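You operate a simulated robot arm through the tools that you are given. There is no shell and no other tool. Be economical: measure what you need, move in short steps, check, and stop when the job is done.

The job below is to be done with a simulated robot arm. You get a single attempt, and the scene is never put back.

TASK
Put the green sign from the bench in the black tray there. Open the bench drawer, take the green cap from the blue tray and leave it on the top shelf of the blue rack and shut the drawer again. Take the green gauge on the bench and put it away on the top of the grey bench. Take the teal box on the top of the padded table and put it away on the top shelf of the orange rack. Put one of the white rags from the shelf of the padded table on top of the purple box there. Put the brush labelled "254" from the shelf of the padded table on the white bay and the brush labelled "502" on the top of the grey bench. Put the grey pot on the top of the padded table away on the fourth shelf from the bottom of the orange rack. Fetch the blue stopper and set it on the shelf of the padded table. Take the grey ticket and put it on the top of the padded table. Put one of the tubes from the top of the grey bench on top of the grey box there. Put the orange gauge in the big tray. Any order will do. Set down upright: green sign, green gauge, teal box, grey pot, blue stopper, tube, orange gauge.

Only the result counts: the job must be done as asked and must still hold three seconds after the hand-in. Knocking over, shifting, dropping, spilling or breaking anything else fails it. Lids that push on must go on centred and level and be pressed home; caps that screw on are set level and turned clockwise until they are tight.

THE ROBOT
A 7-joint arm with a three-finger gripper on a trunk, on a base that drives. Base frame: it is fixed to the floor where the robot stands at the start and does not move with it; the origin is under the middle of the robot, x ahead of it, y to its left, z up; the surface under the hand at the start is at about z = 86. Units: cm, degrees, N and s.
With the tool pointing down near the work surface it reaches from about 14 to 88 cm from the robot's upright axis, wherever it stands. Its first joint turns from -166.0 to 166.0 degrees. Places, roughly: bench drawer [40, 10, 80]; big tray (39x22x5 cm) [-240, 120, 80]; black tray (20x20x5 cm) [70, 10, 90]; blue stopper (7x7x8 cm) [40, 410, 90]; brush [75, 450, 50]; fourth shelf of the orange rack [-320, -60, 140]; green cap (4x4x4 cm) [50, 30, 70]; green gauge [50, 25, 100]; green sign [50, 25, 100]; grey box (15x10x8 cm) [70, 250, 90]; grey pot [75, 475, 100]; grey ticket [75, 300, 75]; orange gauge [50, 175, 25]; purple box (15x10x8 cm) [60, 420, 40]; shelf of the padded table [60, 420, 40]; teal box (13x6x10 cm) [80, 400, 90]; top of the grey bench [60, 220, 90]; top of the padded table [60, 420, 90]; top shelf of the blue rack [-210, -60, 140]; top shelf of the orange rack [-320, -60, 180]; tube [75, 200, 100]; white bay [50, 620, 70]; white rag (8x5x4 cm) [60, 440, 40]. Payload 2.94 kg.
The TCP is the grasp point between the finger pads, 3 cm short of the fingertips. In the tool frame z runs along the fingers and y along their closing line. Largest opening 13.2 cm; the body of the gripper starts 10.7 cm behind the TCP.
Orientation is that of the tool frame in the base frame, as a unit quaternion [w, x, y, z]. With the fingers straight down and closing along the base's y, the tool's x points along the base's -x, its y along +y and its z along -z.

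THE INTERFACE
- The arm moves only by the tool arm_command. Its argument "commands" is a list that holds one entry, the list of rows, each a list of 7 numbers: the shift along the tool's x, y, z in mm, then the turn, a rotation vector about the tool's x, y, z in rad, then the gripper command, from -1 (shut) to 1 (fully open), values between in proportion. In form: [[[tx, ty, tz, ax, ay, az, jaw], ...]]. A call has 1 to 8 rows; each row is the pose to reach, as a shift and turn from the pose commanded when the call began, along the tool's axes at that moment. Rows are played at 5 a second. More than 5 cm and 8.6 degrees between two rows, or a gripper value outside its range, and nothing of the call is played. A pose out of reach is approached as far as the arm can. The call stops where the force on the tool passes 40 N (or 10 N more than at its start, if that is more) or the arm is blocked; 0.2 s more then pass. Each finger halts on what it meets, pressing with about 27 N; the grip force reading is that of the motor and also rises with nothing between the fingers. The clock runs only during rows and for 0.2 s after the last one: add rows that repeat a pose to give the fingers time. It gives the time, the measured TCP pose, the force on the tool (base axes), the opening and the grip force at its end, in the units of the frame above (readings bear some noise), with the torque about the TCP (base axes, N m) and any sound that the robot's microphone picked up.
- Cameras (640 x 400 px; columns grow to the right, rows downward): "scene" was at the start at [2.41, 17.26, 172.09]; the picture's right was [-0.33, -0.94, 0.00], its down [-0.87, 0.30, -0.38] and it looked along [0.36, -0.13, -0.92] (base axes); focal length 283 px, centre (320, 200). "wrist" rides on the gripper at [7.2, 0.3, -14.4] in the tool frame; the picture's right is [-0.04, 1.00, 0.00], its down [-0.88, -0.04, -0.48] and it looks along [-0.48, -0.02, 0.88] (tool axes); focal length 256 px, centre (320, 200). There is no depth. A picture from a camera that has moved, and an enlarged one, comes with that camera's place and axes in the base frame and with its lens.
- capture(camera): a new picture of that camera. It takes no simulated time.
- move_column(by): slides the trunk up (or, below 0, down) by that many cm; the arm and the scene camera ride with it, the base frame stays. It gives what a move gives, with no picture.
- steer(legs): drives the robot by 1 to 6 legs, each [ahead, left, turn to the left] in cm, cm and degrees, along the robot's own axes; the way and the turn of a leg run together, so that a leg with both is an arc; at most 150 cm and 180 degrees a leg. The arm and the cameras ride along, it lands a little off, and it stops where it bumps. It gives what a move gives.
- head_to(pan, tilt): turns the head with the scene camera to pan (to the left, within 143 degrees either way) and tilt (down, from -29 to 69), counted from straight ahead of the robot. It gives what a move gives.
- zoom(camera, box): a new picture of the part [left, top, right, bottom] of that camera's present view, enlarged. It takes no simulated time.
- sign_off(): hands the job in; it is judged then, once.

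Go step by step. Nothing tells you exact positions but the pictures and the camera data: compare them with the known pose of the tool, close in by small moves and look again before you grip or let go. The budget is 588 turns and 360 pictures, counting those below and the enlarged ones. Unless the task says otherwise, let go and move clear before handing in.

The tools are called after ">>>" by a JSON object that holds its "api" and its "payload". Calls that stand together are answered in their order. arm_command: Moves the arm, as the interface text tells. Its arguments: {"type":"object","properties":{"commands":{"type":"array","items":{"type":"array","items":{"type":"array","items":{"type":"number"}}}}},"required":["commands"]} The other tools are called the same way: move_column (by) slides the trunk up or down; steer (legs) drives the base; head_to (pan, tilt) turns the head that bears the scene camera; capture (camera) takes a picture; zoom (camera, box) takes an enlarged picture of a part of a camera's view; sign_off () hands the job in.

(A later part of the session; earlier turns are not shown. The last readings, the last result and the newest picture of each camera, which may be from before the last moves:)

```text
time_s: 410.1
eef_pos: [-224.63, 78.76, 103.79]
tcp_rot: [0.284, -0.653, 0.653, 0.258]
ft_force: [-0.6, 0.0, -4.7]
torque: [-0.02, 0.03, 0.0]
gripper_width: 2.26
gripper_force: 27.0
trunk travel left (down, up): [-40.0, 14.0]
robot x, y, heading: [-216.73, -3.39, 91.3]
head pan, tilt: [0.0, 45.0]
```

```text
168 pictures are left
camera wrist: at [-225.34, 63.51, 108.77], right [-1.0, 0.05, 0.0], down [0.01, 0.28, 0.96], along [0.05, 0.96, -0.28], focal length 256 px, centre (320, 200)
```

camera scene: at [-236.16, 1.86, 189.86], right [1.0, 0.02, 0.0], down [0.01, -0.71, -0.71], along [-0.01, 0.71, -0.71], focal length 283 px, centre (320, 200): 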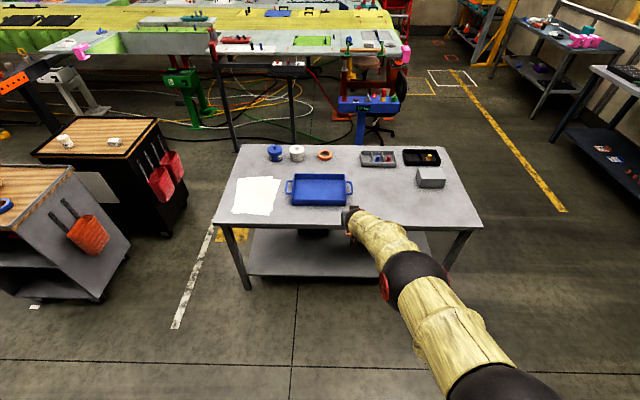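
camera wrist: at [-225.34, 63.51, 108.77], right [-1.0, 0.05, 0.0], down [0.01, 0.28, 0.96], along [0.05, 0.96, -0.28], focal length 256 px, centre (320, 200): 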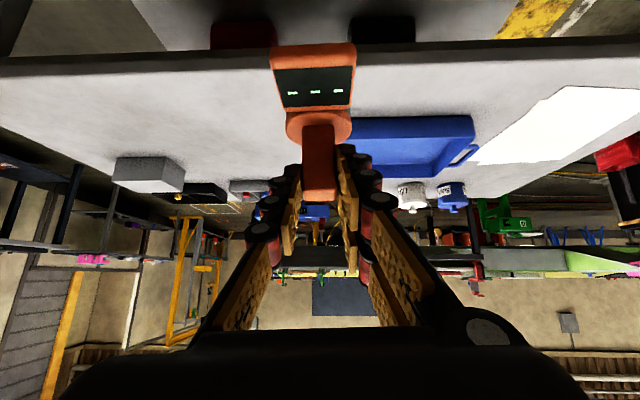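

>>> {"api": "steer", "payload": {"legs": [[0, 13, -1], [33, 0, 0]]}}

>>> {"api": "capture", "payload": {"camera": "wrist"}}

>>> {"api": "zoom", "payload": {"camera": "scene", "box": [220, 150, 440, 320]}}

```text
time_s: 413.1
eef_pos: [-236.0, 111.86, 103.62]
tcp_rot: [0.288, -0.645, 0.661, 0.255]
ft_force: [0.0, 0.5, -5.7]
torque: [-0.03, 0.01, 0.0]
gripper_width: 2.25
gripper_force: 27.3
trunk travel left (down, up): [-40.0, 14.0]
robot x, y, heading: [-230.06, 29.44, 89.8]
head pan, tilt: [0.0, 45.0]
```

```text
167 pictures are left
camera wrist: at [-236.89, 96.46, 108.71], right [-1.0, 0.07, 0.0], down [0.02, 0.28, 0.96], along [0.07, 0.96, -0.28], focal length 256 px, centre (320, 200)
```

wrist: 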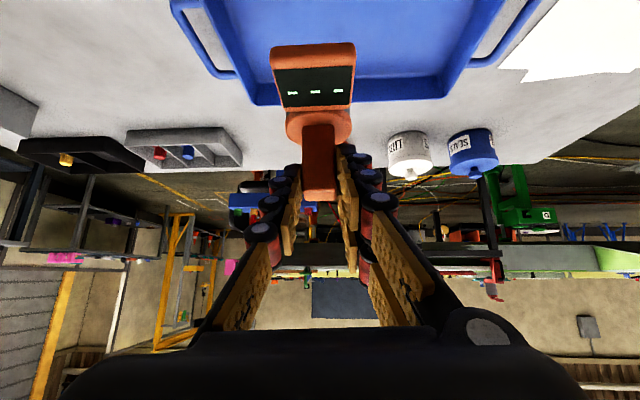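

```text
2.35 times, centred on (330, 235) of scene
camera zoom: at [-248.98, 35.11, 189.86], right [1.0, 0.0, 0.0], down [0.0, -0.71, -0.71], along [0.0, 0.71, -0.71], focal length 667 px, centre (296, 118)
```

zoom: 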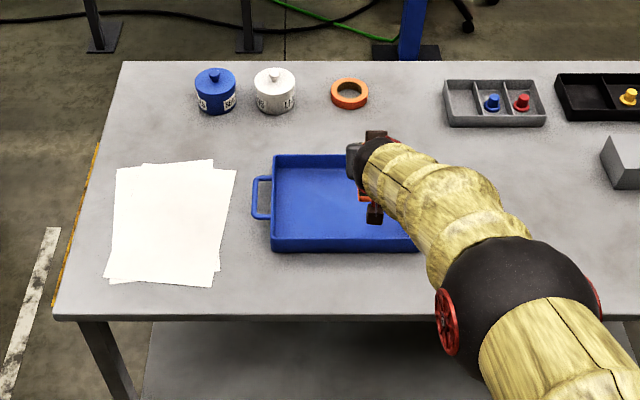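

>>> {"api": "steer", "payload": {"legs": [[3.4, 3, 0]]}}

>>> {"api": "arm_command", "payload": {"commands": [[[20, 0, 20, 0, 0, 0, -0.9], [40, 0, 40, 0, 0, 0, -0.9], [52, 0, 52, 0, 0, 0, -0.9]]]}}

>>> {"api": "capture", "payload": {"camera": "wrist"}}

>>> {"api": "zoom", "payload": {"camera": "scene", "box": [260, 170, 420, 300]}}

```text
time_s: 414.0
eef_pos: [-239.04, 115.18, 103.54]
tcp_rot: [0.287, -0.645, 0.661, 0.254]
ft_force: [-1.2, 0.2, -5.2]
torque: [-0.04, -0.03, -0.02]
gripper_width: 2.28
gripper_force: 26.6
trunk travel left (down, up): [-40.0, 14.0]
robot x, y, heading: [-232.9, 32.77, 89.8]
head pan, tilt: [0.0, 45.0]
```

```text
time_s: 414.8
eef_pos: [-238.71, 115.02, 96.31]
tcp_rot: [0.286, -0.646, 0.66, 0.256]
ft_force: [-0.3, 0.9, -4.8]
torque: [-0.08, 0.02, -0.02]
gripper_width: 2.28
gripper_force: 27.2
trunk travel left (down, up): [-40.0, 14.0]
robot x, y, heading: [-233.19, 32.87, 90.0]
head pan, tilt: [0.0, 45.0]
```

```text
165 pictures are left
camera wrist: at [-239.7, 99.85, 101.37], right [-1.0, 0.07, 0.0], down [0.02, 0.28, 0.96], along [0.06, 0.96, -0.28], focal length 256 px, centre (320, 200)
```

wrist: 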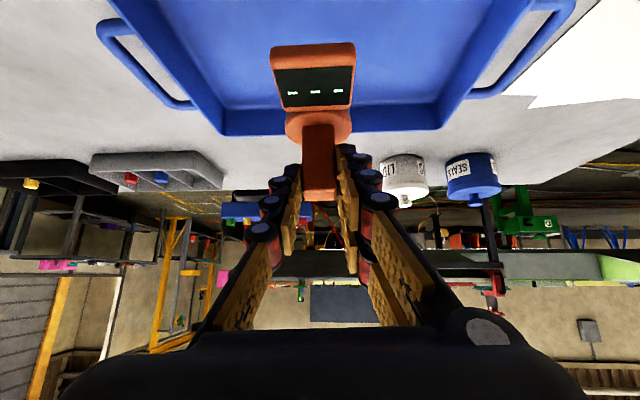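

```text
3.08 times, centred on (340, 235) of scene
camera zoom: at [-252.0, 38.46, 189.86], right [1.0, 0.0, 0.0], down [0.0, -0.71, -0.71], along [0.0, 0.71, -0.71], focal length 872 px, centre (258, 92)
```

zoom: 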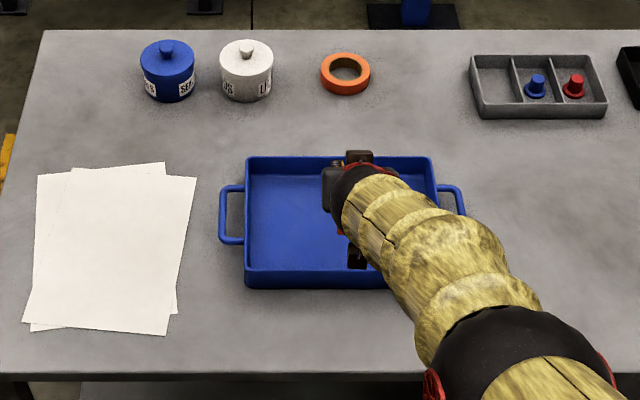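

>>> {"api": "arm_command", "payload": {"commands": [[[7, 0, 7, 0, 0, 0, -0.9], [10, 0, 10, 0, 0, 0, -0.9], [13, 0, 13, 0, 0, 0, -0.9], [15, 0, 15, 0, 0, 0, -0.9], [17, 0, 17, 0, 0, 0, -0.9]]]}}

```text
time_s: 416.0
eef_pos: [-238.72, 115.04, 93.82]
tcp_rot: [0.287, -0.645, 0.661, 0.255]
ft_force: [0.2, 0.3, -4.8]
torque: [-0.05, 0.0, -0.01]
gripper_width: 2.24
gripper_force: 26.8
trunk travel left (down, up): [-40.0, 14.0]
robot x, y, heading: [-233.08, 33.27, 89.8]
head pan, tilt: [0.0, 45.0]
```

>>> {"api": "arm_command", "payload": {"commands": [[[1.5, 0, 1.5, 0, 0, 0, -0.9], [3, 0, 3, 0, 0, 0, -0.9], [4.5, 0, 4.5, 0, 0, 0, -0.9], [6, 0, 6, 0, 0, 0, -0.9]]]}}

```text
time_s: 417.0
eef_pos: [-238.49, 115.18, 92.9]
tcp_rot: [0.286, -0.646, 0.661, 0.254]
ft_force: [0.6, 0.1, -5.7]
torque: [-0.03, 0.01, 0.02]
gripper_width: 2.27
gripper_force: 26.8
trunk travel left (down, up): [-40.0, 14.0]
robot x, y, heading: [-233.32, 33.12, 90.0]
head pan, tilt: [0.0, 45.0]
```

>>> {"api": "arm_command", "payload": {"commands": [[[1.5, 0, 1.5, 0, 0, 0, -0.9], [3, 0, 3, 0, 0, 0, -0.9], [4.5, 0, 4.5, 0, 0, 0, -0.9], [6, 0, 6, 0, 0, 0, -0.9]]]}}

>>> {"api": "capture", "payload": {"camera": "wrist"}}

```text
time_s: 418.0
eef_pos: [-238.62, 115.16, 92.21]
tcp_rot: [0.286, -0.646, 0.659, 0.256]
ft_force: [0.4, -0.2, -5.1]
torque: [-0.01, 0.02, 0.02]
gripper_width: 2.28
gripper_force: 27.5
trunk travel left (down, up): [-40.0, 14.0]
robot x, y, heading: [-232.68, 33.17, 89.8]
head pan, tilt: [0.0, 45.0]
```

```text
163 pictures are left
camera wrist: at [-239.53, 99.87, 97.29], right [-1.0, 0.07, 0.0], down [0.02, 0.28, 0.96], along [0.07, 0.96, -0.28], focal length 256 px, centre (320, 200)
```

wrist: 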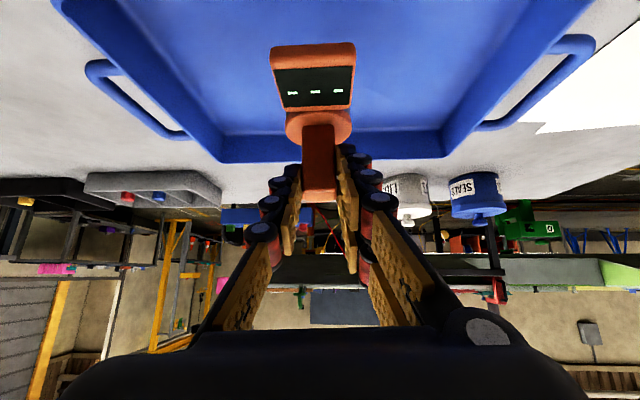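

>>> {"api": "arm_command", "payload": {"commands": [[[1.5, 0, 1.5, 0, 0, 0, -0.9], [3, 0, 3, 0, 0, 0, -0.9], [4.5, 0, 4.5, 0, 0, 0, -0.9], [6, 0, 6, 0, 0, 0, -0.9], [7.5, 0, 7.5, 0, 0, 0, -0.9]]]}}

```text
time_s: 419.2
eef_pos: [-238.52, 115.03, 91.2]
tcp_rot: [0.287, -0.645, 0.66, 0.256]
ft_force: [0.6, 0.4, -5.7]
torque: [-0.01, 0.01, -0.02]
gripper_width: 2.26
gripper_force: 26.8
trunk travel left (down, up): [-40.0, 14.0]
robot x, y, heading: [-233.02, 33.13, 90.0]
head pan, tilt: [0.0, 45.0]
```

>>> {"api": "arm_command", "payload": {"commands": [[[1.5, 0, 1.5, 0, 0, 0, -0.9], [3, 0, 3, 0, 0, 0, -0.9], [4.5, 0, 4.5, 0, 0, 0, -0.9], [6, 0, 6, 0, 0, 0, -0.9], [7.5, 0, 7.5, 0, 0, 0, -0.9]]]}}

>>> {"api": "capture", "payload": {"camera": "wrist"}}

```text
time_s: 420.4
eef_pos: [-238.55, 115.03, 90.07]
tcp_rot: [0.287, -0.646, 0.66, 0.255]
ft_force: [0.8, -0.9, -4.7]
torque: [-0.03, -0.01, 0.0]
gripper_width: 2.24
gripper_force: 27.3
trunk travel left (down, up): [-40.0, 14.0]
robot x, y, heading: [-232.9, 33.32, 89.7]
head pan, tilt: [0.0, 45.0]
```

```text
162 pictures are left
camera wrist: at [-239.45, 99.81, 95.1], right [-1.0, 0.07, 0.0], down [0.02, 0.28, 0.96], along [0.06, 0.96, -0.28], focal length 256 px, centre (320, 200)
```

wrist: 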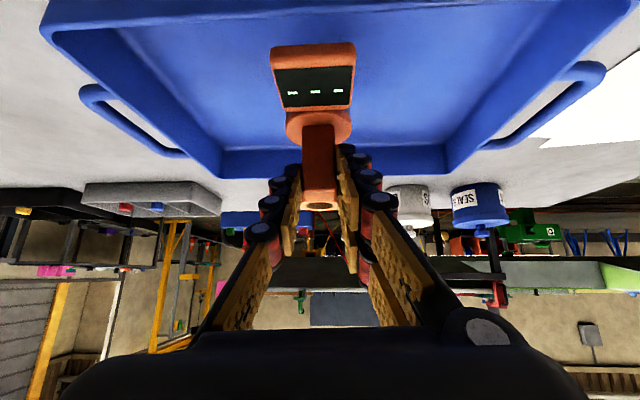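

>>> {"api": "arm_command", "payload": {"commands": [[[2, 0, 2, 0, 0, 0, -0.9], [4, 0, 4, 0, 0, 0, -0.9], [6, 0, 6, 0, 0, 0, -0.9], [8, 0, 8, 0, 0, 0, -0.9], [10, 0, 10, 0, 0, 0, -0.9]]]}}

```text
time_s: 421.6
eef_pos: [-238.47, 115.01, 88.6]
tcp_rot: [0.286, -0.646, 0.659, 0.256]
ft_force: [-0.7, -0.3, -5.2]
torque: [-0.02, 0.01, 0.0]
gripper_width: 2.25
gripper_force: 27.1
trunk travel left (down, up): [-40.0, 14.0]
robot x, y, heading: [-232.68, 32.77, 89.9]
head pan, tilt: [0.0, 45.0]
```

>>> {"api": "arm_command", "payload": {"commands": [[[2, 0, 2, 0, 0, 0, -0.9], [4, 0, 4, 0, 0, 0, -0.9], [6, 0, 6, 0, 0, 0, -0.9], [8, 0, 8, 0, 0, 0, -0.9]]]}}

>>> {"api": "capture", "payload": {"camera": "wrist"}}

```text
time_s: 422.6
eef_pos: [-238.4, 115.0, 87.52]
tcp_rot: [0.287, -0.645, 0.66, 0.255]
ft_force: [-0.6, 0.1, -4.9]
torque: [-0.04, 0.0, -0.02]
gripper_width: 2.24
gripper_force: 26.8
trunk travel left (down, up): [-40.0, 14.0]
robot x, y, heading: [-232.83, 32.95, 89.9]
head pan, tilt: [0.0, 45.0]
```

```text
161 pictures are left
camera wrist: at [-239.35, 99.77, 92.63], right [-1.0, 0.07, 0.0], down [0.02, 0.28, 0.96], along [0.07, 0.96, -0.28], focal length 256 px, centre (320, 200)
```

wrist: 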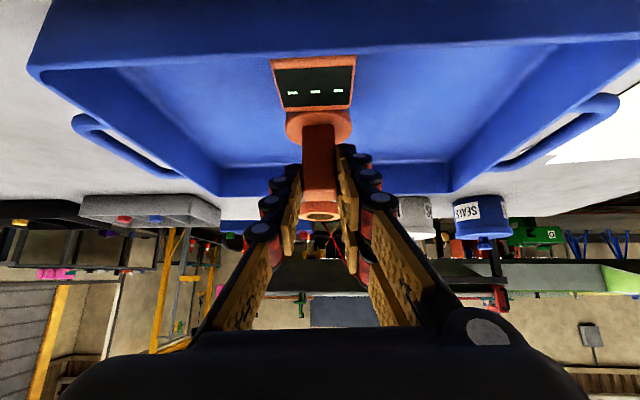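

>>> {"api": "arm_command", "payload": {"commands": [[[2, 0, 2, 0, 0, 0, -0.9], [4, 0, 4, 0, 0, 0, -0.9], [6, 0, 6, 0, 0, 0, -0.9], [8, 0, 8, 0, 0, 0, -0.9]]]}}

>>> {"api": "zoom", "payload": {"camera": "scene", "box": [280, 180, 400, 280]}}

```text
time_s: 423.6
eef_pos: [-238.23, 115.31, 87.12]
tcp_rot: [0.29, -0.644, 0.66, 0.258]
ft_force: [2.4, -2.7, 26.7]
torque: [0.33, 0.4, 0.07]
gripper_width: 2.3
gripper_force: 27.0
trunk travel left (down, up): [-40.0, 14.0]
robot x, y, heading: [-233.07, 33.14, 89.9]
head pan, tilt: [0.0, 45.0]
```

```text
4.00 times, centred on (340, 230) of scene
camera zoom: at [-251.92, 38.03, 189.91], right [1.0, 0.0, 0.0], down [0.0, -0.71, -0.71], along [0.0, 0.71, -0.71], focal length 1134 px, centre (240, 80)
```

zoom: 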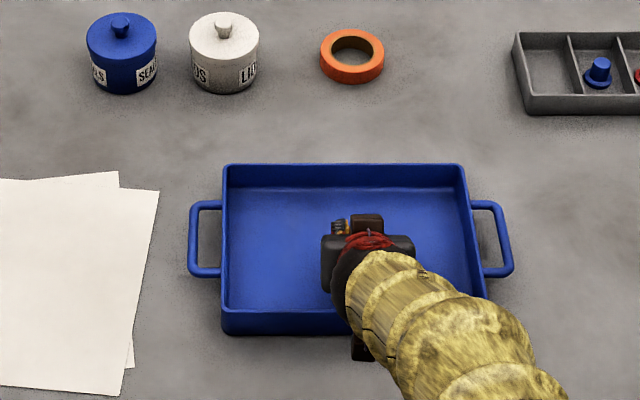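

Contact is through the gauge, since the torque is small. I'll ease off, open and retreat.

>>> {"api": "arm_command", "payload": {"commands": [[[-3, 0, -3, 0, 0, 0, -0.7], [-3, 0, -3, 0, 0, 0, -0.4], [-3, 0, -3, 0, 0, 0, -0.4], [-3, 0, -20, 0, 0, 0, -0.4], [-3, 0, -60, 0, 0, 0, -0.4], [-30, 0, -90, 0, 0, 0, -0.4], [-60, 0, -120, 0, 0, 0, -0.4]]]}}

>>> {"api": "capture", "payload": {"camera": "wrist"}}

>>> {"api": "zoom", "payload": {"camera": "scene", "box": [280, 180, 400, 280]}}

```text
time_s: 425.2
eef_pos: [-238.94, 110.66, 99.32]
tcp_rot: [0.286, -0.646, 0.661, 0.254]
ft_force: [-0.1, -1.4, -1.7]
torque: [0.12, -0.01, -0.02]
gripper_width: 3.95
gripper_force: 0.1
trunk travel left (down, up): [-40.0, 14.0]
robot x, y, heading: [-232.93, 33.21, 89.7]
head pan, tilt: [0.0, 45.0]
```

```text
159 pictures are left
camera wrist: at [-239.84, 95.47, 104.26], right [-1.0, 0.07, 0.0], down [0.02, 0.28, 0.96], along [0.07, 0.96, -0.28], focal length 256 px, centre (320, 200)
```

wrist: 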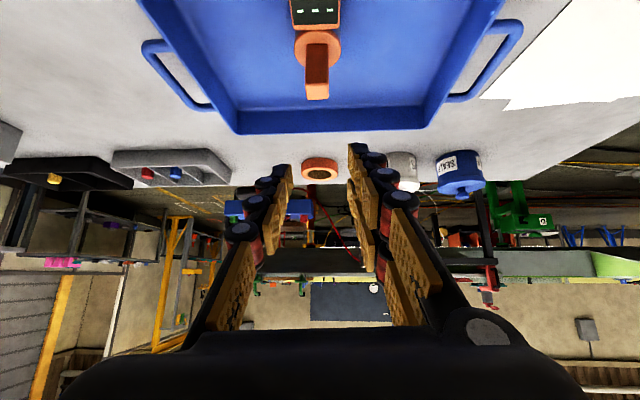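

```text
4.00 times, centred on (340, 230) of scene
camera zoom: at [-251.98, 38.28, 189.87], right [1.0, 0.0, 0.0], down [0.0, -0.71, -0.71], along [0.0, 0.71, -0.71], focal length 1134 px, centre (240, 80)
```

zoom: 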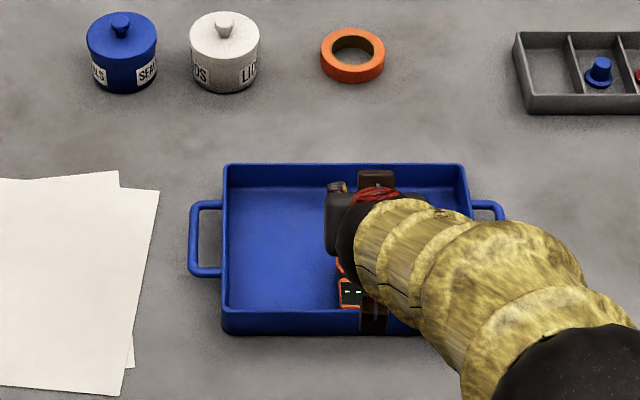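

>>> {"api": "steer", "payload": {"legs": [[-30, 0, 0]]}}

>>> {"api": "zoom", "payload": {"camera": "scene", "box": [280, 140, 420, 250]}}

>>> {"api": "zoom", "payload": {"camera": "wrist", "box": [220, 30, 460, 180]}}

```text
time_s: 427.2
eef_pos: [-238.49, 81.0, 99.31]
tcp_rot: [0.288, -0.644, 0.662, 0.255]
ft_force: [0.3, -0.7, -0.4]
torque: [-0.01, -0.02, -0.01]
gripper_width: 3.95
gripper_force: 0.1
trunk travel left (down, up): [-40.0, 14.0]
robot x, y, heading: [-232.69, 3.09, 89.6]
head pan, tilt: [0.0, 45.0]
```

```text
3.64 times, centred on (350, 195) of scene
camera zoom: at [-252.12, 8.5, 189.87], right [1.0, -0.01, 0.0], down [-0.01, -0.71, -0.71], along [0.01, 0.71, -0.71], focal length 1030 px, centre (211, 218)
```

zoom: 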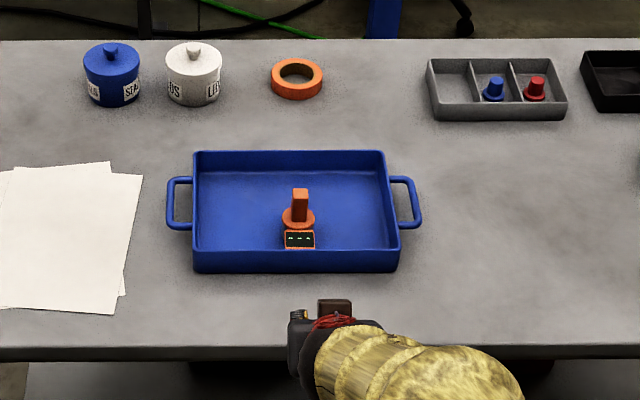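

```text
2.67 times, centred on (340, 105) of wrist
camera zoom: at [-239.63, 65.74, 104.32], right [-1.0, 0.07, 0.0], down [0.02, 0.28, 0.96], along [0.07, 0.96, -0.28], focal length 683 px, centre (267, 453)
```

zoom: 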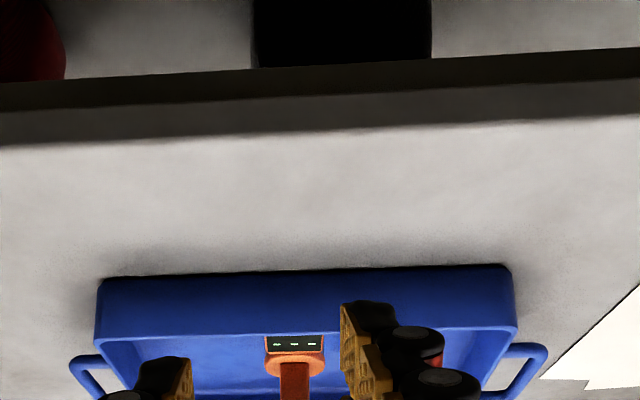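

>>> {"api": "zoom", "payload": {"camera": "scene", "box": [335, 175, 385, 215]}}

```text
10.00 times, centred on (360, 195) of scene
camera zoom: at [-252.12, 8.5, 189.87], right [1.0, -0.01, 0.0], down [-0.01, -0.71, -0.71], along [0.01, 0.71, -0.71], focal length 2834 px, centre (-80, 250)
```

zoom: 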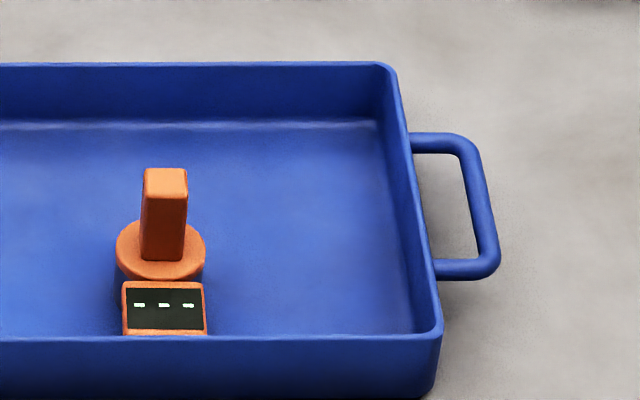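

The gauge is upright in the tray. While here, I'll survey the orange rack for the teal box and the pot.

>>> {"api": "head_to", "payload": {"pan": 125, "tilt": 18}}

>>> {"api": "capture", "payload": {"camera": "scene"}}

```text
time_s: 429.3
eef_pos: [-238.57, 81.07, 99.32]
tcp_rot: [0.288, -0.644, 0.662, 0.255]
ft_force: [-0.6, 0.5, -0.1]
torque: [-0.01, -0.04, 0.02]
gripper_width: 3.95
gripper_force: 0.1
trunk travel left (down, up): [-40.0, 14.0]
robot x, y, heading: [-233.08, 3.27, 89.7]
head pan, tilt: [125.0, 18.0]
```

```text
154 pictures are left
camera scene: at [-259.88, -4.79, 194.06], right [-0.57, 0.82, 0.0], down [0.25, 0.17, -0.95], along [-0.78, -0.54, -0.31], focal length 283 px, centre (320, 200)
```

scene: 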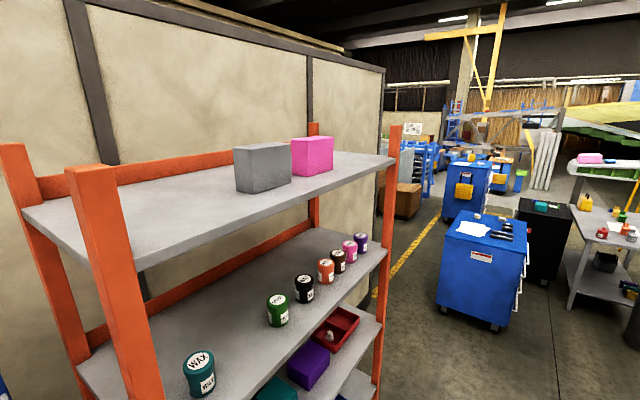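

The top shelf has free space, and the fourth shelf has a gap at x≈-292 between the pots. Before fetching the teal box, I'll test the vertical-tool reach at top-shelf height here.

>>> {"api": "arm_command", "payload": {"commands": [[[0, 0, -10, 0, 0.13, 0, -0.4], [0, 0, -20, 0, 0.26, 0, -0.4], [0, 0, -30, 0, 0.39, 0, -0.4], [0, 0, -40, 0, 0.52, 0, -0.4], [0, 0, -50, 0, 0.65, 0, -0.4], [0, 0, -60, 0, 0.785, 0, -0.4]]]}}

>>> {"api": "move_column", "payload": {"by": 14}}

>>> {"api": "arm_command", "payload": {"commands": [[[20, 0, -45, 0, 0, 0, -0.4], [35, 0, -90, 0, 0, 0, -0.4], [50, 0, -135, 0, 0, 0, -0.4], [65, 0, -180, 0, 0, 0, -0.4], [80, 0, -225, 0, 0, 0, -0.4], [95, 0, -270, 0, 0, 0, -0.4], [110, 0, -315, 0, 0, 0, -0.4], [125, 0, -360, 0, 0, 0, -0.4]]]}}

>>> {"api": "arm_command", "payload": {"commands": [[[0, 0, -45, 0, 0, 0, -0.4], [0, 0, -90, 0, 0, 0, -0.4], [0, 0, -135, 0, 0, 0, -0.4], [0, 0, -180, 0, 0, 0, -0.4], [0, 0, -225, 0, 0, 0, -0.4], [0, 0, -270, 0, 0, 0, -0.4], [0, 0, -315, 0, 0, 0, -0.4], [0, 0, -360, 0, 0, 0, -0.4]]]}}

```text
time_s: 430.7
eef_pos: [-238.97, 76.6, 103.43]
tcp_rot: [0.012, -0.692, 0.722, -0.012]
ft_force: [-0.1, -1.2, 0.2]
torque: [0.09, -0.01, -0.02]
gripper_width: 3.97
gripper_force: 0.0
out of reach, approached as far as the arm can: row 3
trunk travel left (down, up): [-40.0, 14.0]
robot x, y, heading: [-233.16, 3.12, 89.8]
head pan, tilt: [125.0, 18.0]
```

```text
time_s: 432.4
eef_pos: [-238.93, 76.9, 117.4]
tcp_rot: [0.012, -0.692, 0.722, -0.011]
ft_force: [0.6, -0.7, -0.9]
torque: [0.01, 0.0, 0.02]
gripper_width: 4.0
gripper_force: 0.1
trunk travel left (down, up): [-54.0, 0.0]
robot x, y, heading: [-232.88, 2.94, 89.7]
head pan, tilt: [125.0, 18.0]
```

```text
time_s: 434.2
eef_pos: [-240.48, 64.05, 153.66]
tcp_rot: [0.013, -0.692, 0.722, -0.01]
ft_force: [0.2, -1.1, -1.0]
torque: [0.04, 0.04, 0.0]
gripper_width: 3.96
gripper_force: 0.1
trunk travel left (down, up): [-54.0, 0.0]
robot x, y, heading: [-233.14, 3.46, 89.5]
head pan, tilt: [125.0, 18.0]
```

```text
time_s: 436.0
eef_pos: [-241.53, 62.69, 181.65]
tcp_rot: [0.012, -0.692, 0.721, -0.011]
ft_force: [-0.1, 0.8, 0.1]
torque: [-0.04, -0.04, -0.01]
gripper_width: 3.98
gripper_force: 0.0
out of reach, approached as far as the arm can: row 7, 8
trunk travel left (down, up): [-54.0, 0.0]
robot x, y, heading: [-233.39, 3.28, 89.6]
head pan, tilt: [125.0, 18.0]
```

>>> {"api": "arm_command", "payload": {"commands": [[[45, 0, 0, 0, 0, 0, -0.4], [90, 0, 0, 0, 0, 0, -0.4], [130, 0, -20, 0, 0, 0, -0.4], [140, 0, -60, 0, 0, 0, -0.4], [140, 0, -100, 0, 0, 0, -0.4], [140, 0, -140, 0, 0, 0, -0.4]]]}}

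```text
time_s: 437.4
eef_pos: [-241.9, 48.23, 186.48]
tcp_rot: [0.013, -0.692, 0.721, -0.012]
ft_force: [-1.1, 0.0, 0.7]
torque: [0.01, -0.01, 0.06]
gripper_width: 3.98
gripper_force: 0.0
out of reach, approached as far as the arm can: row 4, 5, 6
trunk travel left (down, up): [-54.0, 0.0]
robot x, y, heading: [-233.27, 3.22, 89.5]
head pan, tilt: [125.0, 18.0]
```

Vertical reach tops out near z = 186, and the top shelf measures about z = 175, so that's feasible. I'll drive back to the padded table for the teal box.

>>> {"api": "steer", "payload": {"legs": [[0, 0, -89.7], [148, 0, 0], [8, 0, 0]]}}

>>> {"api": "steer", "payload": {"legs": [[0, 130, 0], [0, 130, 0], [0, 122, 0]]}}

>>> {"api": "arm_command", "payload": {"commands": [[[-20, 0, 45, 0, 0, 0, -0.4], [-40, 0, 90, 0, 0, 0, -0.4], [-60, 0, 135, 0, 0, 0, -0.4], [-80, 0, 180, 0, 0, 0, -0.4], [-100, 0, 225, 0, 0, 0, -0.4], [-120, 0, 270, 0, 0, 0, -0.4], [-140, 0, 315, 0, 0, 0, -0.4], [-140, 0, 360, 0, 0, 0, -0.4]]]}}

>>> {"api": "head_to", "payload": {"pan": 0, "tilt": 45}}

>>> {"api": "capture", "payload": {"camera": "scene"}}

```text
time_s: 449.2
eef_pos: [-30.76, 10.5, 186.38]
tcp_rot: [0.0, 0.024, 1.0, -0.016]
ft_force: [0.5, 0.6, -1.2]
torque: [0.05, 0.08, 0.0]
gripper_width: 3.96
gripper_force: 0.0
trunk travel left (down, up): [-54.0, 0.0]
robot x, y, heading: [-76.05, 1.62, -0.7]
head pan, tilt: [125.0, 18.0]
```

```text
time_s: 467.5
eef_pos: [-24.11, 388.99, 186.42]
tcp_rot: [0.0, 0.034, 0.999, -0.017]
ft_force: [0.2, 0.2, -0.8]
torque: [-0.04, 0.0, -0.01]
gripper_width: 3.95
gripper_force: 0.0
trunk travel left (down, up): [-54.0, 0.0]
robot x, y, heading: [-69.76, 381.7, -1.6]
head pan, tilt: [125.0, 18.0]
```

```text
time_s: 469.3
eef_pos: [-10.02, 386.69, 150.22]
tcp_rot: [0.001, 0.035, 0.999, -0.017]
ft_force: [-0.2, -0.3, -0.5]
torque: [0.01, 0.02, 0.02]
gripper_width: 3.96
gripper_force: 0.0
trunk travel left (down, up): [-54.0, 0.0]
robot x, y, heading: [-69.45, 381.72, -1.9]
head pan, tilt: [125.0, 18.0]
```

```text
time_s: 471.4
eef_pos: [-10.08, 386.64, 150.39]
tcp_rot: [0.001, 0.034, 0.999, -0.017]
ft_force: [0.2, 0.0, 0.3]
torque: [0.0, -0.02, 0.01]
gripper_width: 3.97
gripper_force: 0.2
trunk travel left (down, up): [-54.0, 0.0]
robot x, y, heading: [-69.35, 381.29, -2.0]
head pan, tilt: [0.0, 45.0]
```

```text
153 pictures are left
camera scene: at [-63.56, 400.18, 203.87], right [-0.03, -1.0, 0.0], down [-0.71, 0.02, -0.71], along [0.71, -0.02, -0.71], focal length 283 px, centre (320, 200)
```

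scene: 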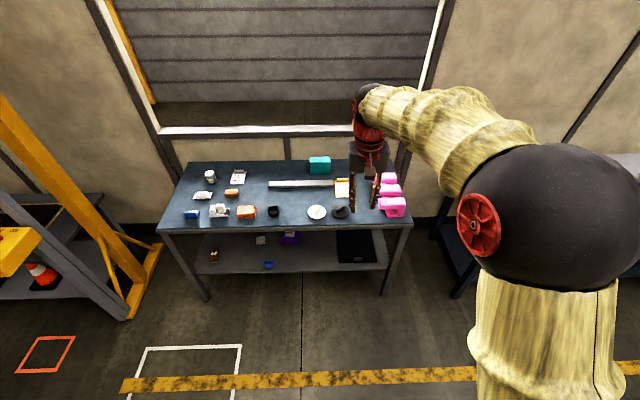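

>>> {"api": "move_column", "payload": {"by": -29}}

>>> {"api": "steer", "payload": {"legs": [[66, 10, 2]]}}

>>> {"api": "arm_command", "payload": {"commands": [[[-10, 0, 0, 0, 0, 0.145, 0], [-20, 0, 0, 0, 0, 0.29, 0.3], [-30, 0, 0, 0, 0, 0.435, 0.4], [-40, 0, 0, 0, 0, 0.58, 0.4], [-50, 0, 0, 0, 0, 0.725, 0.4], [-60, 0, 0, 0, 0, 0.87, 0.4], [-70, 0, 0, 0, 0, 1.015, 0.4], [-80, 0, 0, 0, 0, 1.16, 0.4]]]}}

>>> {"api": "arm_command", "payload": {"commands": [[[0, 0, 0, 0, 0, 0.145, 0.4], [0, 0, 0, 0, 0, 0.29, 0.4], [0, 0, 0, 0, 0, 0.38, 0.4]]]}}

>>> {"api": "capture", "payload": {"camera": "wrist"}}

```text
time_s: 474.3
eef_pos: [-10.11, 386.63, 121.34]
tcp_rot: [0.0, 0.034, 0.999, -0.017]
ft_force: [0.3, -0.2, 0.4]
torque: [0.01, 0.0, 0.01]
gripper_width: 3.95
gripper_force: 0.1
trunk travel left (down, up): [-25.0, 29.0]
robot x, y, heading: [-69.46, 381.13, -2.0]
head pan, tilt: [0.0, 45.0]
```

```text
time_s: 478.0
eef_pos: [56.36, 397.78, 121.43]
tcp_rot: [0.0, 0.016, 1.0, -0.016]
ft_force: [0.3, 0.5, -1.0]
torque: [-0.02, 0.01, -0.02]
gripper_width: 3.94
gripper_force: 0.1
trunk travel left (down, up): [-25.0, 29.0]
robot x, y, heading: [-2.6, 390.39, 0.1]
head pan, tilt: [0.0, 45.0]
```

```text
time_s: 479.8
eef_pos: [64.29, 397.63, 121.43]
tcp_rot: [0.01, 0.562, 0.827, -0.014]
ft_force: [0.3, -0.4, -0.4]
torque: [0.02, -0.01, 0.0]
gripper_width: 9.24
gripper_force: 0.1
trunk travel left (down, up): [-25.0, 29.0]
robot x, y, heading: [-2.61, 390.16, 0.1]
head pan, tilt: [0.0, 45.0]
```

```text
time_s: 480.6
eef_pos: [64.44, 397.67, 121.43]
tcp_rot: [0.013, 0.707, 0.707, -0.011]
ft_force: [-0.3, -0.5, -0.3]
torque: [0.0, 0.01, -0.03]
gripper_width: 9.27
gripper_force: 0.0
trunk travel left (down, up): [-25.0, 29.0]
robot x, y, heading: [-2.66, 390.07, 0.1]
head pan, tilt: [0.0, 45.0]
```

```text
152 pictures are left
camera wrist: at [64.79, 405.33, 135.5], right [1.0, -0.05, 0.0], down [-0.04, -0.86, 0.51], along [-0.02, -0.5, -0.86], focal length 256 px, centre (320, 200)
```

wrist: 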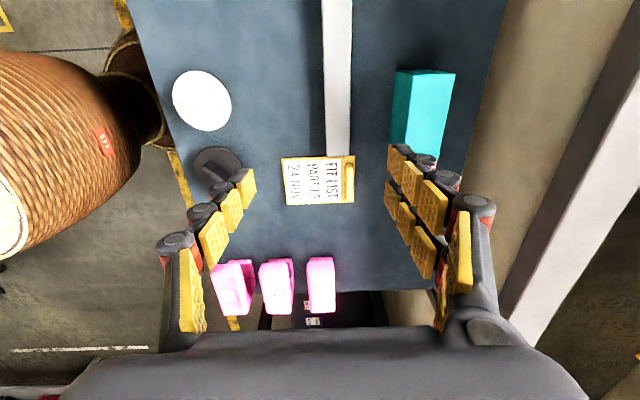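

>>> {"api": "arm_command", "payload": {"commands": [[[-3, 45, 0, 0, 0.034, 0, 0.4], [-6, 90, 20, 0, 0.034, 0, 0.4], [-8, 135, 40, 0, 0.034, 0, 0.4], [-10, 166, 70, 0, 0.034, 0, 0.4], [-10, 166, 100, 0, 0.034, 0, 0.4]]]}}

>>> {"api": "capture", "payload": {"camera": "wrist"}}

```text
time_s: 481.8
eef_pos: [81.11, 396.12, 111.16]
tcp_rot: [0.001, 0.707, 0.707, 0.001]
ft_force: [0.1, -0.1, 0.0]
torque: [0.03, 0.04, -0.01]
gripper_width: 9.23
gripper_force: 0.2
trunk travel left (down, up): [-25.0, 29.0]
robot x, y, heading: [-2.71, 390.34, 0.1]
head pan, tilt: [0.0, 45.0]
```

```text
151 pictures are left
camera wrist: at [81.49, 403.26, 125.58], right [1.0, -0.04, 0.0], down [-0.04, -0.88, 0.48], along [-0.02, -0.47, -0.88], focal length 256 px, centre (320, 200)
```

wrist: 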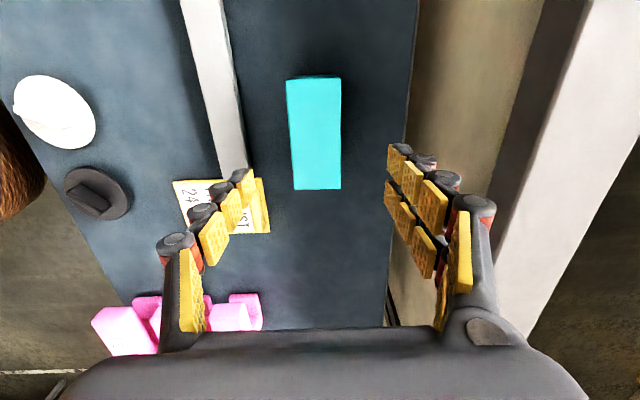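

>>> {"api": "arm_command", "payload": {"commands": [[[0, 0, 45, 0, 0, 0, 0.4], [0, -2, 90, 0, 0, 0, 0.3], [0, -2, 135, 0, 0, 0, 0.25], [0, -2, 180, 0, 0, 0, 0.25], [0, -2, 202, 0, 0, 0, 0.25]]]}}

>>> {"api": "capture", "payload": {"camera": "wrist"}}

```text
time_s: 483.0
eef_pos: [80.86, 396.27, 91.24]
tcp_rot: [0.0, 0.708, 0.707, 0.0]
ft_force: [0.3, 0.2, 1.1]
torque: [0.01, 0.03, -0.03]
gripper_width: 8.25
gripper_force: 0.0
trunk travel left (down, up): [-25.0, 29.0]
robot x, y, heading: [-2.31, 390.39, 0.5]
head pan, tilt: [0.0, 45.0]
```

```text
150 pictures are left
camera wrist: at [81.33, 403.49, 105.57], right [1.0, -0.04, 0.0], down [-0.04, -0.88, 0.48], along [-0.02, -0.48, -0.88], focal length 256 px, centre (320, 200)
```

wrist: 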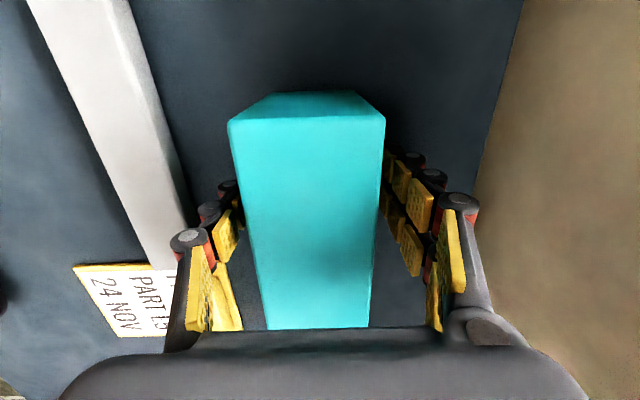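

>>> {"api": "arm_command", "payload": {"commands": [[[0, 0, 0, 0, 0, 0, 0.1], [0, 0, 0, 0, 0, 0, -0.1], [0, 0, 0, 0, 0, 0, -0.3], [0, 0, 0, 0, 0, 0, -0.3], [0, 0, -10, 0, 0, 0, -0.3], [0, 0, -40, 0, 0, 0, -0.3], [0, 0, -80, 0, 0, 0, -0.3]]]}}

>>> {"api": "capture", "payload": {"camera": "wrist"}}

```text
time_s: 484.6
eef_pos: [80.61, 396.3, 99.31]
tcp_rot: [0.001, 0.707, 0.707, 0.0]
ft_force: [-0.3, 0.3, -4.1]
torque: [0.03, -0.03, 0.02]
gripper_width: 5.97
gripper_force: 27.5
trunk travel left (down, up): [-25.0, 29.0]
robot x, y, heading: [-2.59, 390.26, 0.2]
head pan, tilt: [0.0, 45.0]
```

```text
149 pictures are left
camera wrist: at [81.1, 403.53, 113.61], right [1.0, -0.04, 0.0], down [-0.04, -0.88, 0.48], along [-0.02, -0.48, -0.88], focal length 256 px, centre (320, 200)
```

wrist: 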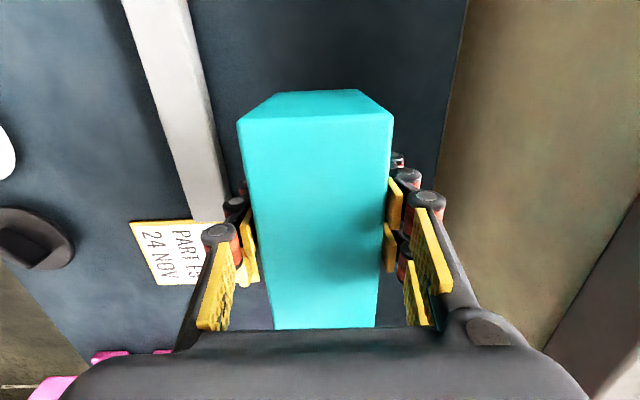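

Teal box gripped. I'll raise it, pull in, and head to the orange rack.

>>> {"api": "arm_command", "payload": {"commands": [[[0, 0, -45, 0, 0, 0, -0.3], [0, 0, -90, 0, 0, 0, -0.3], [0, 0, -135, 0, 0, 0, -0.3], [0, -40, -155, 0, 0, 0, -0.3], [0, -80, -175, 0, 0, 0, -0.3], [0, -120, -195, 0, 0, 0, -0.3], [0, -160, -215, 0, 0, 0, -0.3], [0, -200, -230, 0, 0, 0, -0.3]]]}}

>>> {"api": "steer", "payload": {"legs": [[-72, 0, 0], [0, -130, 0], [0, -130, 0]]}}

>>> {"api": "steer", "payload": {"legs": [[0, -105, 0]]}}

>>> {"api": "capture", "payload": {"camera": "wrist"}}

```text
time_s: 486.4
eef_pos: [60.7, 396.32, 122.26]
tcp_rot: [0.0, 0.707, 0.707, 0.0]
ft_force: [-0.2, 0.5, -2.9]
torque: [0.05, -0.02, -0.01]
gripper_width: 5.95
gripper_force: 26.8
trunk travel left (down, up): [-25.0, 29.0]
robot x, y, heading: [-2.56, 390.48, 0.2]
head pan, tilt: [0.0, 45.0]
```

```text
time_s: 502.7
eef_pos: [-12.68, 132.27, 122.26]
tcp_rot: [0.0, 0.713, 0.701, 0.001]
ft_force: [-0.6, 0.0, -3.8]
torque: [0.06, -0.01, -0.04]
gripper_width: 5.92
gripper_force: 27.2
trunk travel left (down, up): [-25.0, 29.0]
robot x, y, heading: [-75.92, 127.26, -1.0]
head pan, tilt: [0.0, 45.0]
```

```text
time_s: 508.0
eef_pos: [-14.47, 29.01, 122.22]
tcp_rot: [-0.001, 0.714, 0.7, 0.0]
ft_force: [0.9, 0.4, -3.1]
torque: [0.03, 0.0, 0.02]
gripper_width: 5.97
gripper_force: 26.4
trunk travel left (down, up): [-25.0, 29.0]
robot x, y, heading: [-77.9, 24.12, -1.2]
head pan, tilt: [0.0, 45.0]
```

```text
148 pictures are left
camera wrist: at [-13.88, 36.26, 136.67], right [1.0, -0.06, 0.0], down [-0.06, -0.88, 0.48], along [-0.03, -0.47, -0.88], focal length 256 px, centre (320, 200)
```

wrist: 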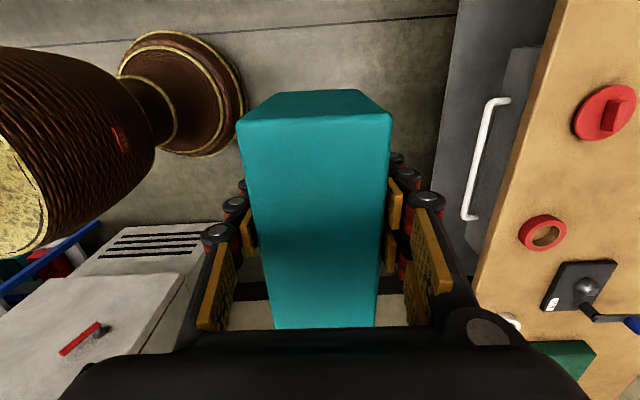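

>>> {"api": "steer", "payload": {"legs": [[0, -5, 1.2], [-140, 0, 0], [-68, 0, 0]]}}

>>> {"api": "move_column", "payload": {"by": 29}}

>>> {"api": "steer", "payload": {"legs": [[0, 0, -90]]}}

>>> {"api": "head_to", "payload": {"pan": 0, "tilt": 20}}

>>> {"api": "capture", "payload": {"camera": "scene"}}

```text
time_s: 518.9
eef_pos: [-222.28, 26.93, 122.28]
tcp_rot: [0.001, 0.713, 0.701, 0.001]
ft_force: [-0.5, 0.0, -3.3]
torque: [0.03, -0.02, 0.02]
gripper_width: 5.95
gripper_force: 26.9
trunk travel left (down, up): [-25.0, 29.0]
robot x, y, heading: [-285.81, 21.96, -0.7]
head pan, tilt: [0.0, 45.0]
```

```text
time_s: 521.8
eef_pos: [-222.18, 26.93, 151.19]
tcp_rot: [0.001, 0.713, 0.702, 0.0]
ft_force: [0.5, -0.3, -3.5]
torque: [0.01, 0.01, 0.01]
gripper_width: 5.91
gripper_force: 27.0
trunk travel left (down, up): [-54.0, 0.0]
robot x, y, heading: [-285.61, 22.11, -0.8]
head pan, tilt: [0.0, 45.0]
```

```text
time_s: 525.4
eef_pos: [-267.06, -38.81, 151.23]
tcp_rot: [-0.001, 0.995, 0.099, 0.005]
ft_force: [10.6, 3.2, -2.4]
torque: [-0.58, 1.99, 0.31]
gripper_width: 5.98
gripper_force: 10.6
trunk travel left (down, up): [-54.0, 0.0]
robot x, y, heading: [-285.56, 22.29, -79.8]
head pan, tilt: [0.0, 45.0]
stopped in leg 1: the force on the tool passed its limit at 114 N (the readings are from after the stop); the commanded pose is now the measured one
```

```text
time_s: 526.2
eef_pos: [-267.12, -38.82, 151.11]
tcp_rot: [0.0, 0.995, 0.098, 0.004]
ft_force: [23.6, 13.5, -2.3]
torque: [-2.34, 4.16, 0.51]
gripper_width: 5.96
gripper_force: 10.7
trunk travel left (down, up): [-54.0, 0.0]
robot x, y, heading: [-285.52, 22.16, -79.7]
head pan, tilt: [0.0, 20.0]
```

```text
147 pictures are left
camera scene: at [-265.21, 19.51, 207.67], right [-0.98, -0.18, 0.0], down [-0.06, 0.34, -0.94], along [0.17, -0.92, -0.34], focal length 283 px, centre (320, 200)
```

scene: 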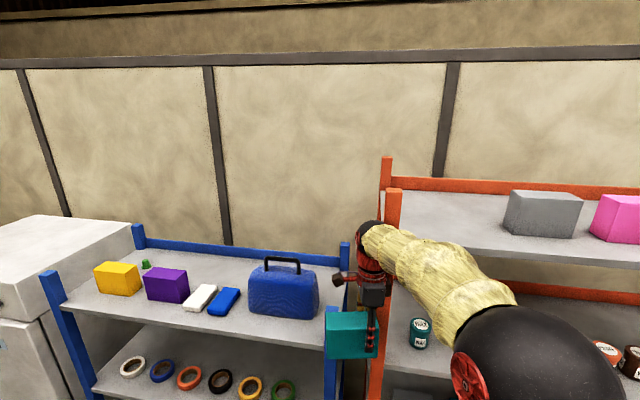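

The hand touched the rack post because my radius was too long. I'll turn back, pull the arm in and raise it before continuing.

>>> {"api": "steer", "payload": {"legs": [[0, 0, 25]]}}

>>> {"api": "capture", "payload": {"camera": "wrist"}}

>>> {"api": "capture", "payload": {"camera": "scene"}}

```text
time_s: 527.9
eef_pos: [-243.27, -25.5, 151.08]
tcp_rot: [-0.001, 0.95, 0.311, 0.004]
ft_force: [-1.0, -0.3, -3.5]
torque: [-0.12, 0.14, 0.01]
gripper_width: 5.94
gripper_force: 27.3
trunk travel left (down, up): [-54.0, 0.0]
robot x, y, heading: [-285.29, 21.67, -54.7]
head pan, tilt: [0.0, 20.0]
```

```text
146 pictures are left
camera wrist: at [-237.25, -21.62, 165.67], right [0.56, -0.83, 0.0], down [-0.73, -0.49, 0.47], along [-0.39, -0.26, -0.88], focal length 256 px, centre (320, 200)
```

wrist: 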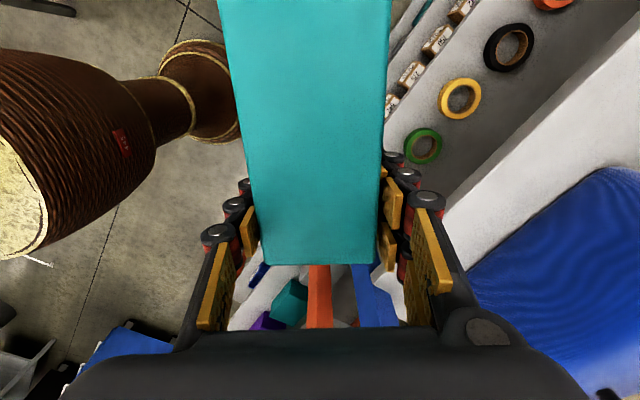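

```text
145 pictures are left
camera scene: at [-266.42, 27.92, 207.73], right [-0.82, -0.58, 0.0], down [-0.2, 0.28, -0.94], along [0.54, -0.77, -0.34], focal length 283 px, centre (320, 200)
```

scene: 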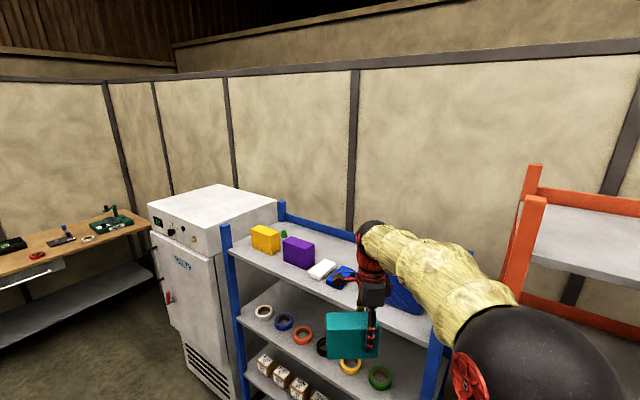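

The box slid a few cm in the grip but is still held level. I'll pull in to a radius of about 47 and raise before turning.

>>> {"api": "arm_command", "payload": {"commands": [[[0, -40, -10, 0, 0, 0, -0.35], [0, -80, -20, 0, 0, 0, -0.35], [0, -120, -30, 0, 0, 0, -0.35], [0, -150, -60, 0, 0, 0, -0.35], [0, -150, -105, 0, 0, 0, -0.35], [0, -150, -150, 0, 0, 0, -0.35], [0, -150, -195, 0, 0, 0, -0.35], [0, -150, -240, 0, 0, 0, -0.35]]]}}

>>> {"api": "arm_command", "payload": {"commands": [[[0, 0, -45, 0, 0, 0, -0.35], [0, 0, -85, 0, 0, 0, -0.35], [0, 0, -100, 0, 0, 0, -0.35]]]}}

>>> {"api": "capture", "payload": {"camera": "wrist"}}

```text
time_s: 529.7
eef_pos: [-252.36, -13.5, 175.1]
tcp_rot: [-0.001, 0.95, 0.312, 0.005]
ft_force: [-0.2, -0.1, -3.3]
torque: [-0.11, 0.07, 0.0]
gripper_width: 5.99
gripper_force: 27.2
trunk travel left (down, up): [-54.0, 0.0]
robot x, y, heading: [-285.23, 21.92, -54.4]
head pan, tilt: [0.0, 20.0]
```

```text
time_s: 530.5
eef_pos: [-252.42, -13.7, 185.26]
tcp_rot: [-0.002, 0.95, 0.312, 0.003]
ft_force: [-0.4, -0.3, -3.0]
torque: [-0.06, 0.11, -0.03]
gripper_width: 5.95
gripper_force: 27.2
trunk travel left (down, up): [-54.0, 0.0]
robot x, y, heading: [-285.48, 21.81, -54.6]
head pan, tilt: [0.0, 20.0]
```

```text
144 pictures are left
camera wrist: at [-246.31, -9.66, 199.7], right [0.56, -0.83, 0.0], down [-0.73, -0.49, 0.47], along [-0.39, -0.26, -0.88], focal length 256 px, centre (320, 200)
```

wrist: 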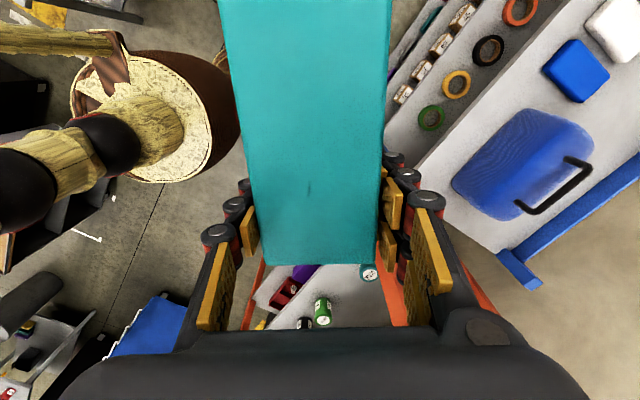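

>>> {"api": "steer", "payload": {"legs": [[-10, -5.5, 0], [0, 0, -35.4]]}}

>>> {"api": "capture", "payload": {"camera": "scene"}}

>>> {"api": "capture", "payload": {"camera": "wrist"}}

```text
time_s: 533.4
eef_pos: [-288.97, -21.08, 185.19]
tcp_rot: [0.0, 1.0, 0.013, 0.004]
ft_force: [-0.2, -0.1, -3.3]
torque: [0.02, 0.09, 0.02]
gripper_width: 5.95
gripper_force: 27.5
trunk travel left (down, up): [-54.0, 0.0]
robot x, y, heading: [-296.09, 27.34, -89.7]
head pan, tilt: [0.0, 20.0]
```

```text
143 pictures are left
camera scene: at [-276.83, 21.03, 207.73], right [-1.0, -0.01, 0.0], down [0.0, 0.34, -0.94], along [0.01, -0.94, -0.34], focal length 283 px, centre (320, 200)
```

scene: 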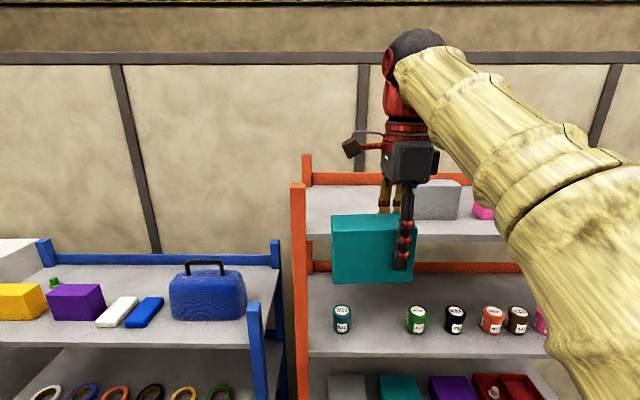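

```text
142 pictures are left
camera wrist: at [-281.69, -21.22, 199.68], right [-0.02, -1.0, 0.0], down [-0.88, 0.02, 0.47], along [-0.47, 0.01, -0.88], focal length 256 px, centre (320, 200)
```

wrist: 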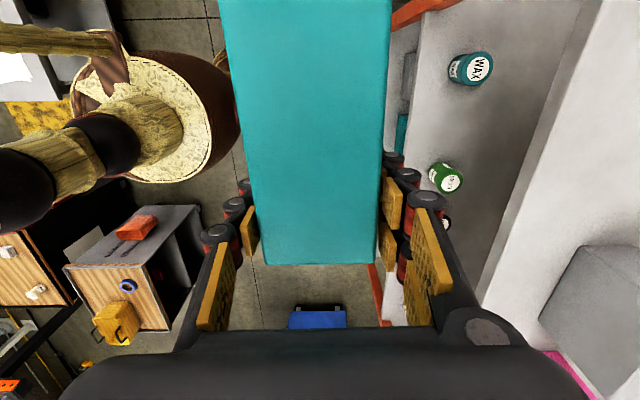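

>>> {"api": "steer", "payload": {"legs": [[18, 0, 0]]}}

>>> {"api": "capture", "payload": {"camera": "wrist"}}

>>> {"api": "capture", "payload": {"camera": "scene"}}

```text
time_s: 534.9
eef_pos: [-288.77, -39.23, 185.13]
tcp_rot: [0.0, 1.0, 0.012, 0.005]
ft_force: [-0.5, -0.8, -4.1]
torque: [0.09, 0.11, -0.02]
gripper_width: 5.96
gripper_force: 26.9
trunk travel left (down, up): [-54.0, 0.0]
robot x, y, heading: [-296.11, 9.16, -89.5]
head pan, tilt: [0.0, 20.0]
```

```text
141 pictures are left
camera wrist: at [-281.5, -39.34, 199.58], right [-0.02, -1.0, 0.0], down [-0.88, 0.02, 0.47], along [-0.47, 0.01, -0.88], focal length 256 px, centre (320, 200)
```

wrist: 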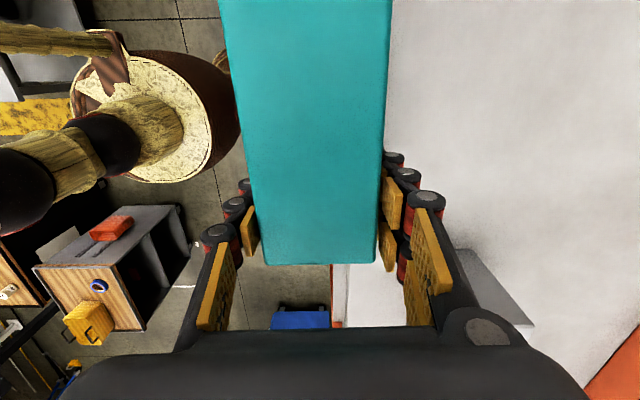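

```text
140 pictures are left
camera scene: at [-276.66, 2.95, 207.72], right [-1.0, -0.01, 0.0], down [0.0, 0.34, -0.94], along [0.01, -0.94, -0.34], focal length 283 px, centre (320, 200)
```

scene: 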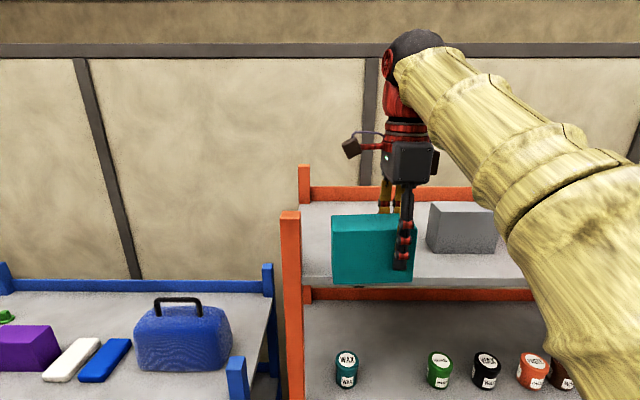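

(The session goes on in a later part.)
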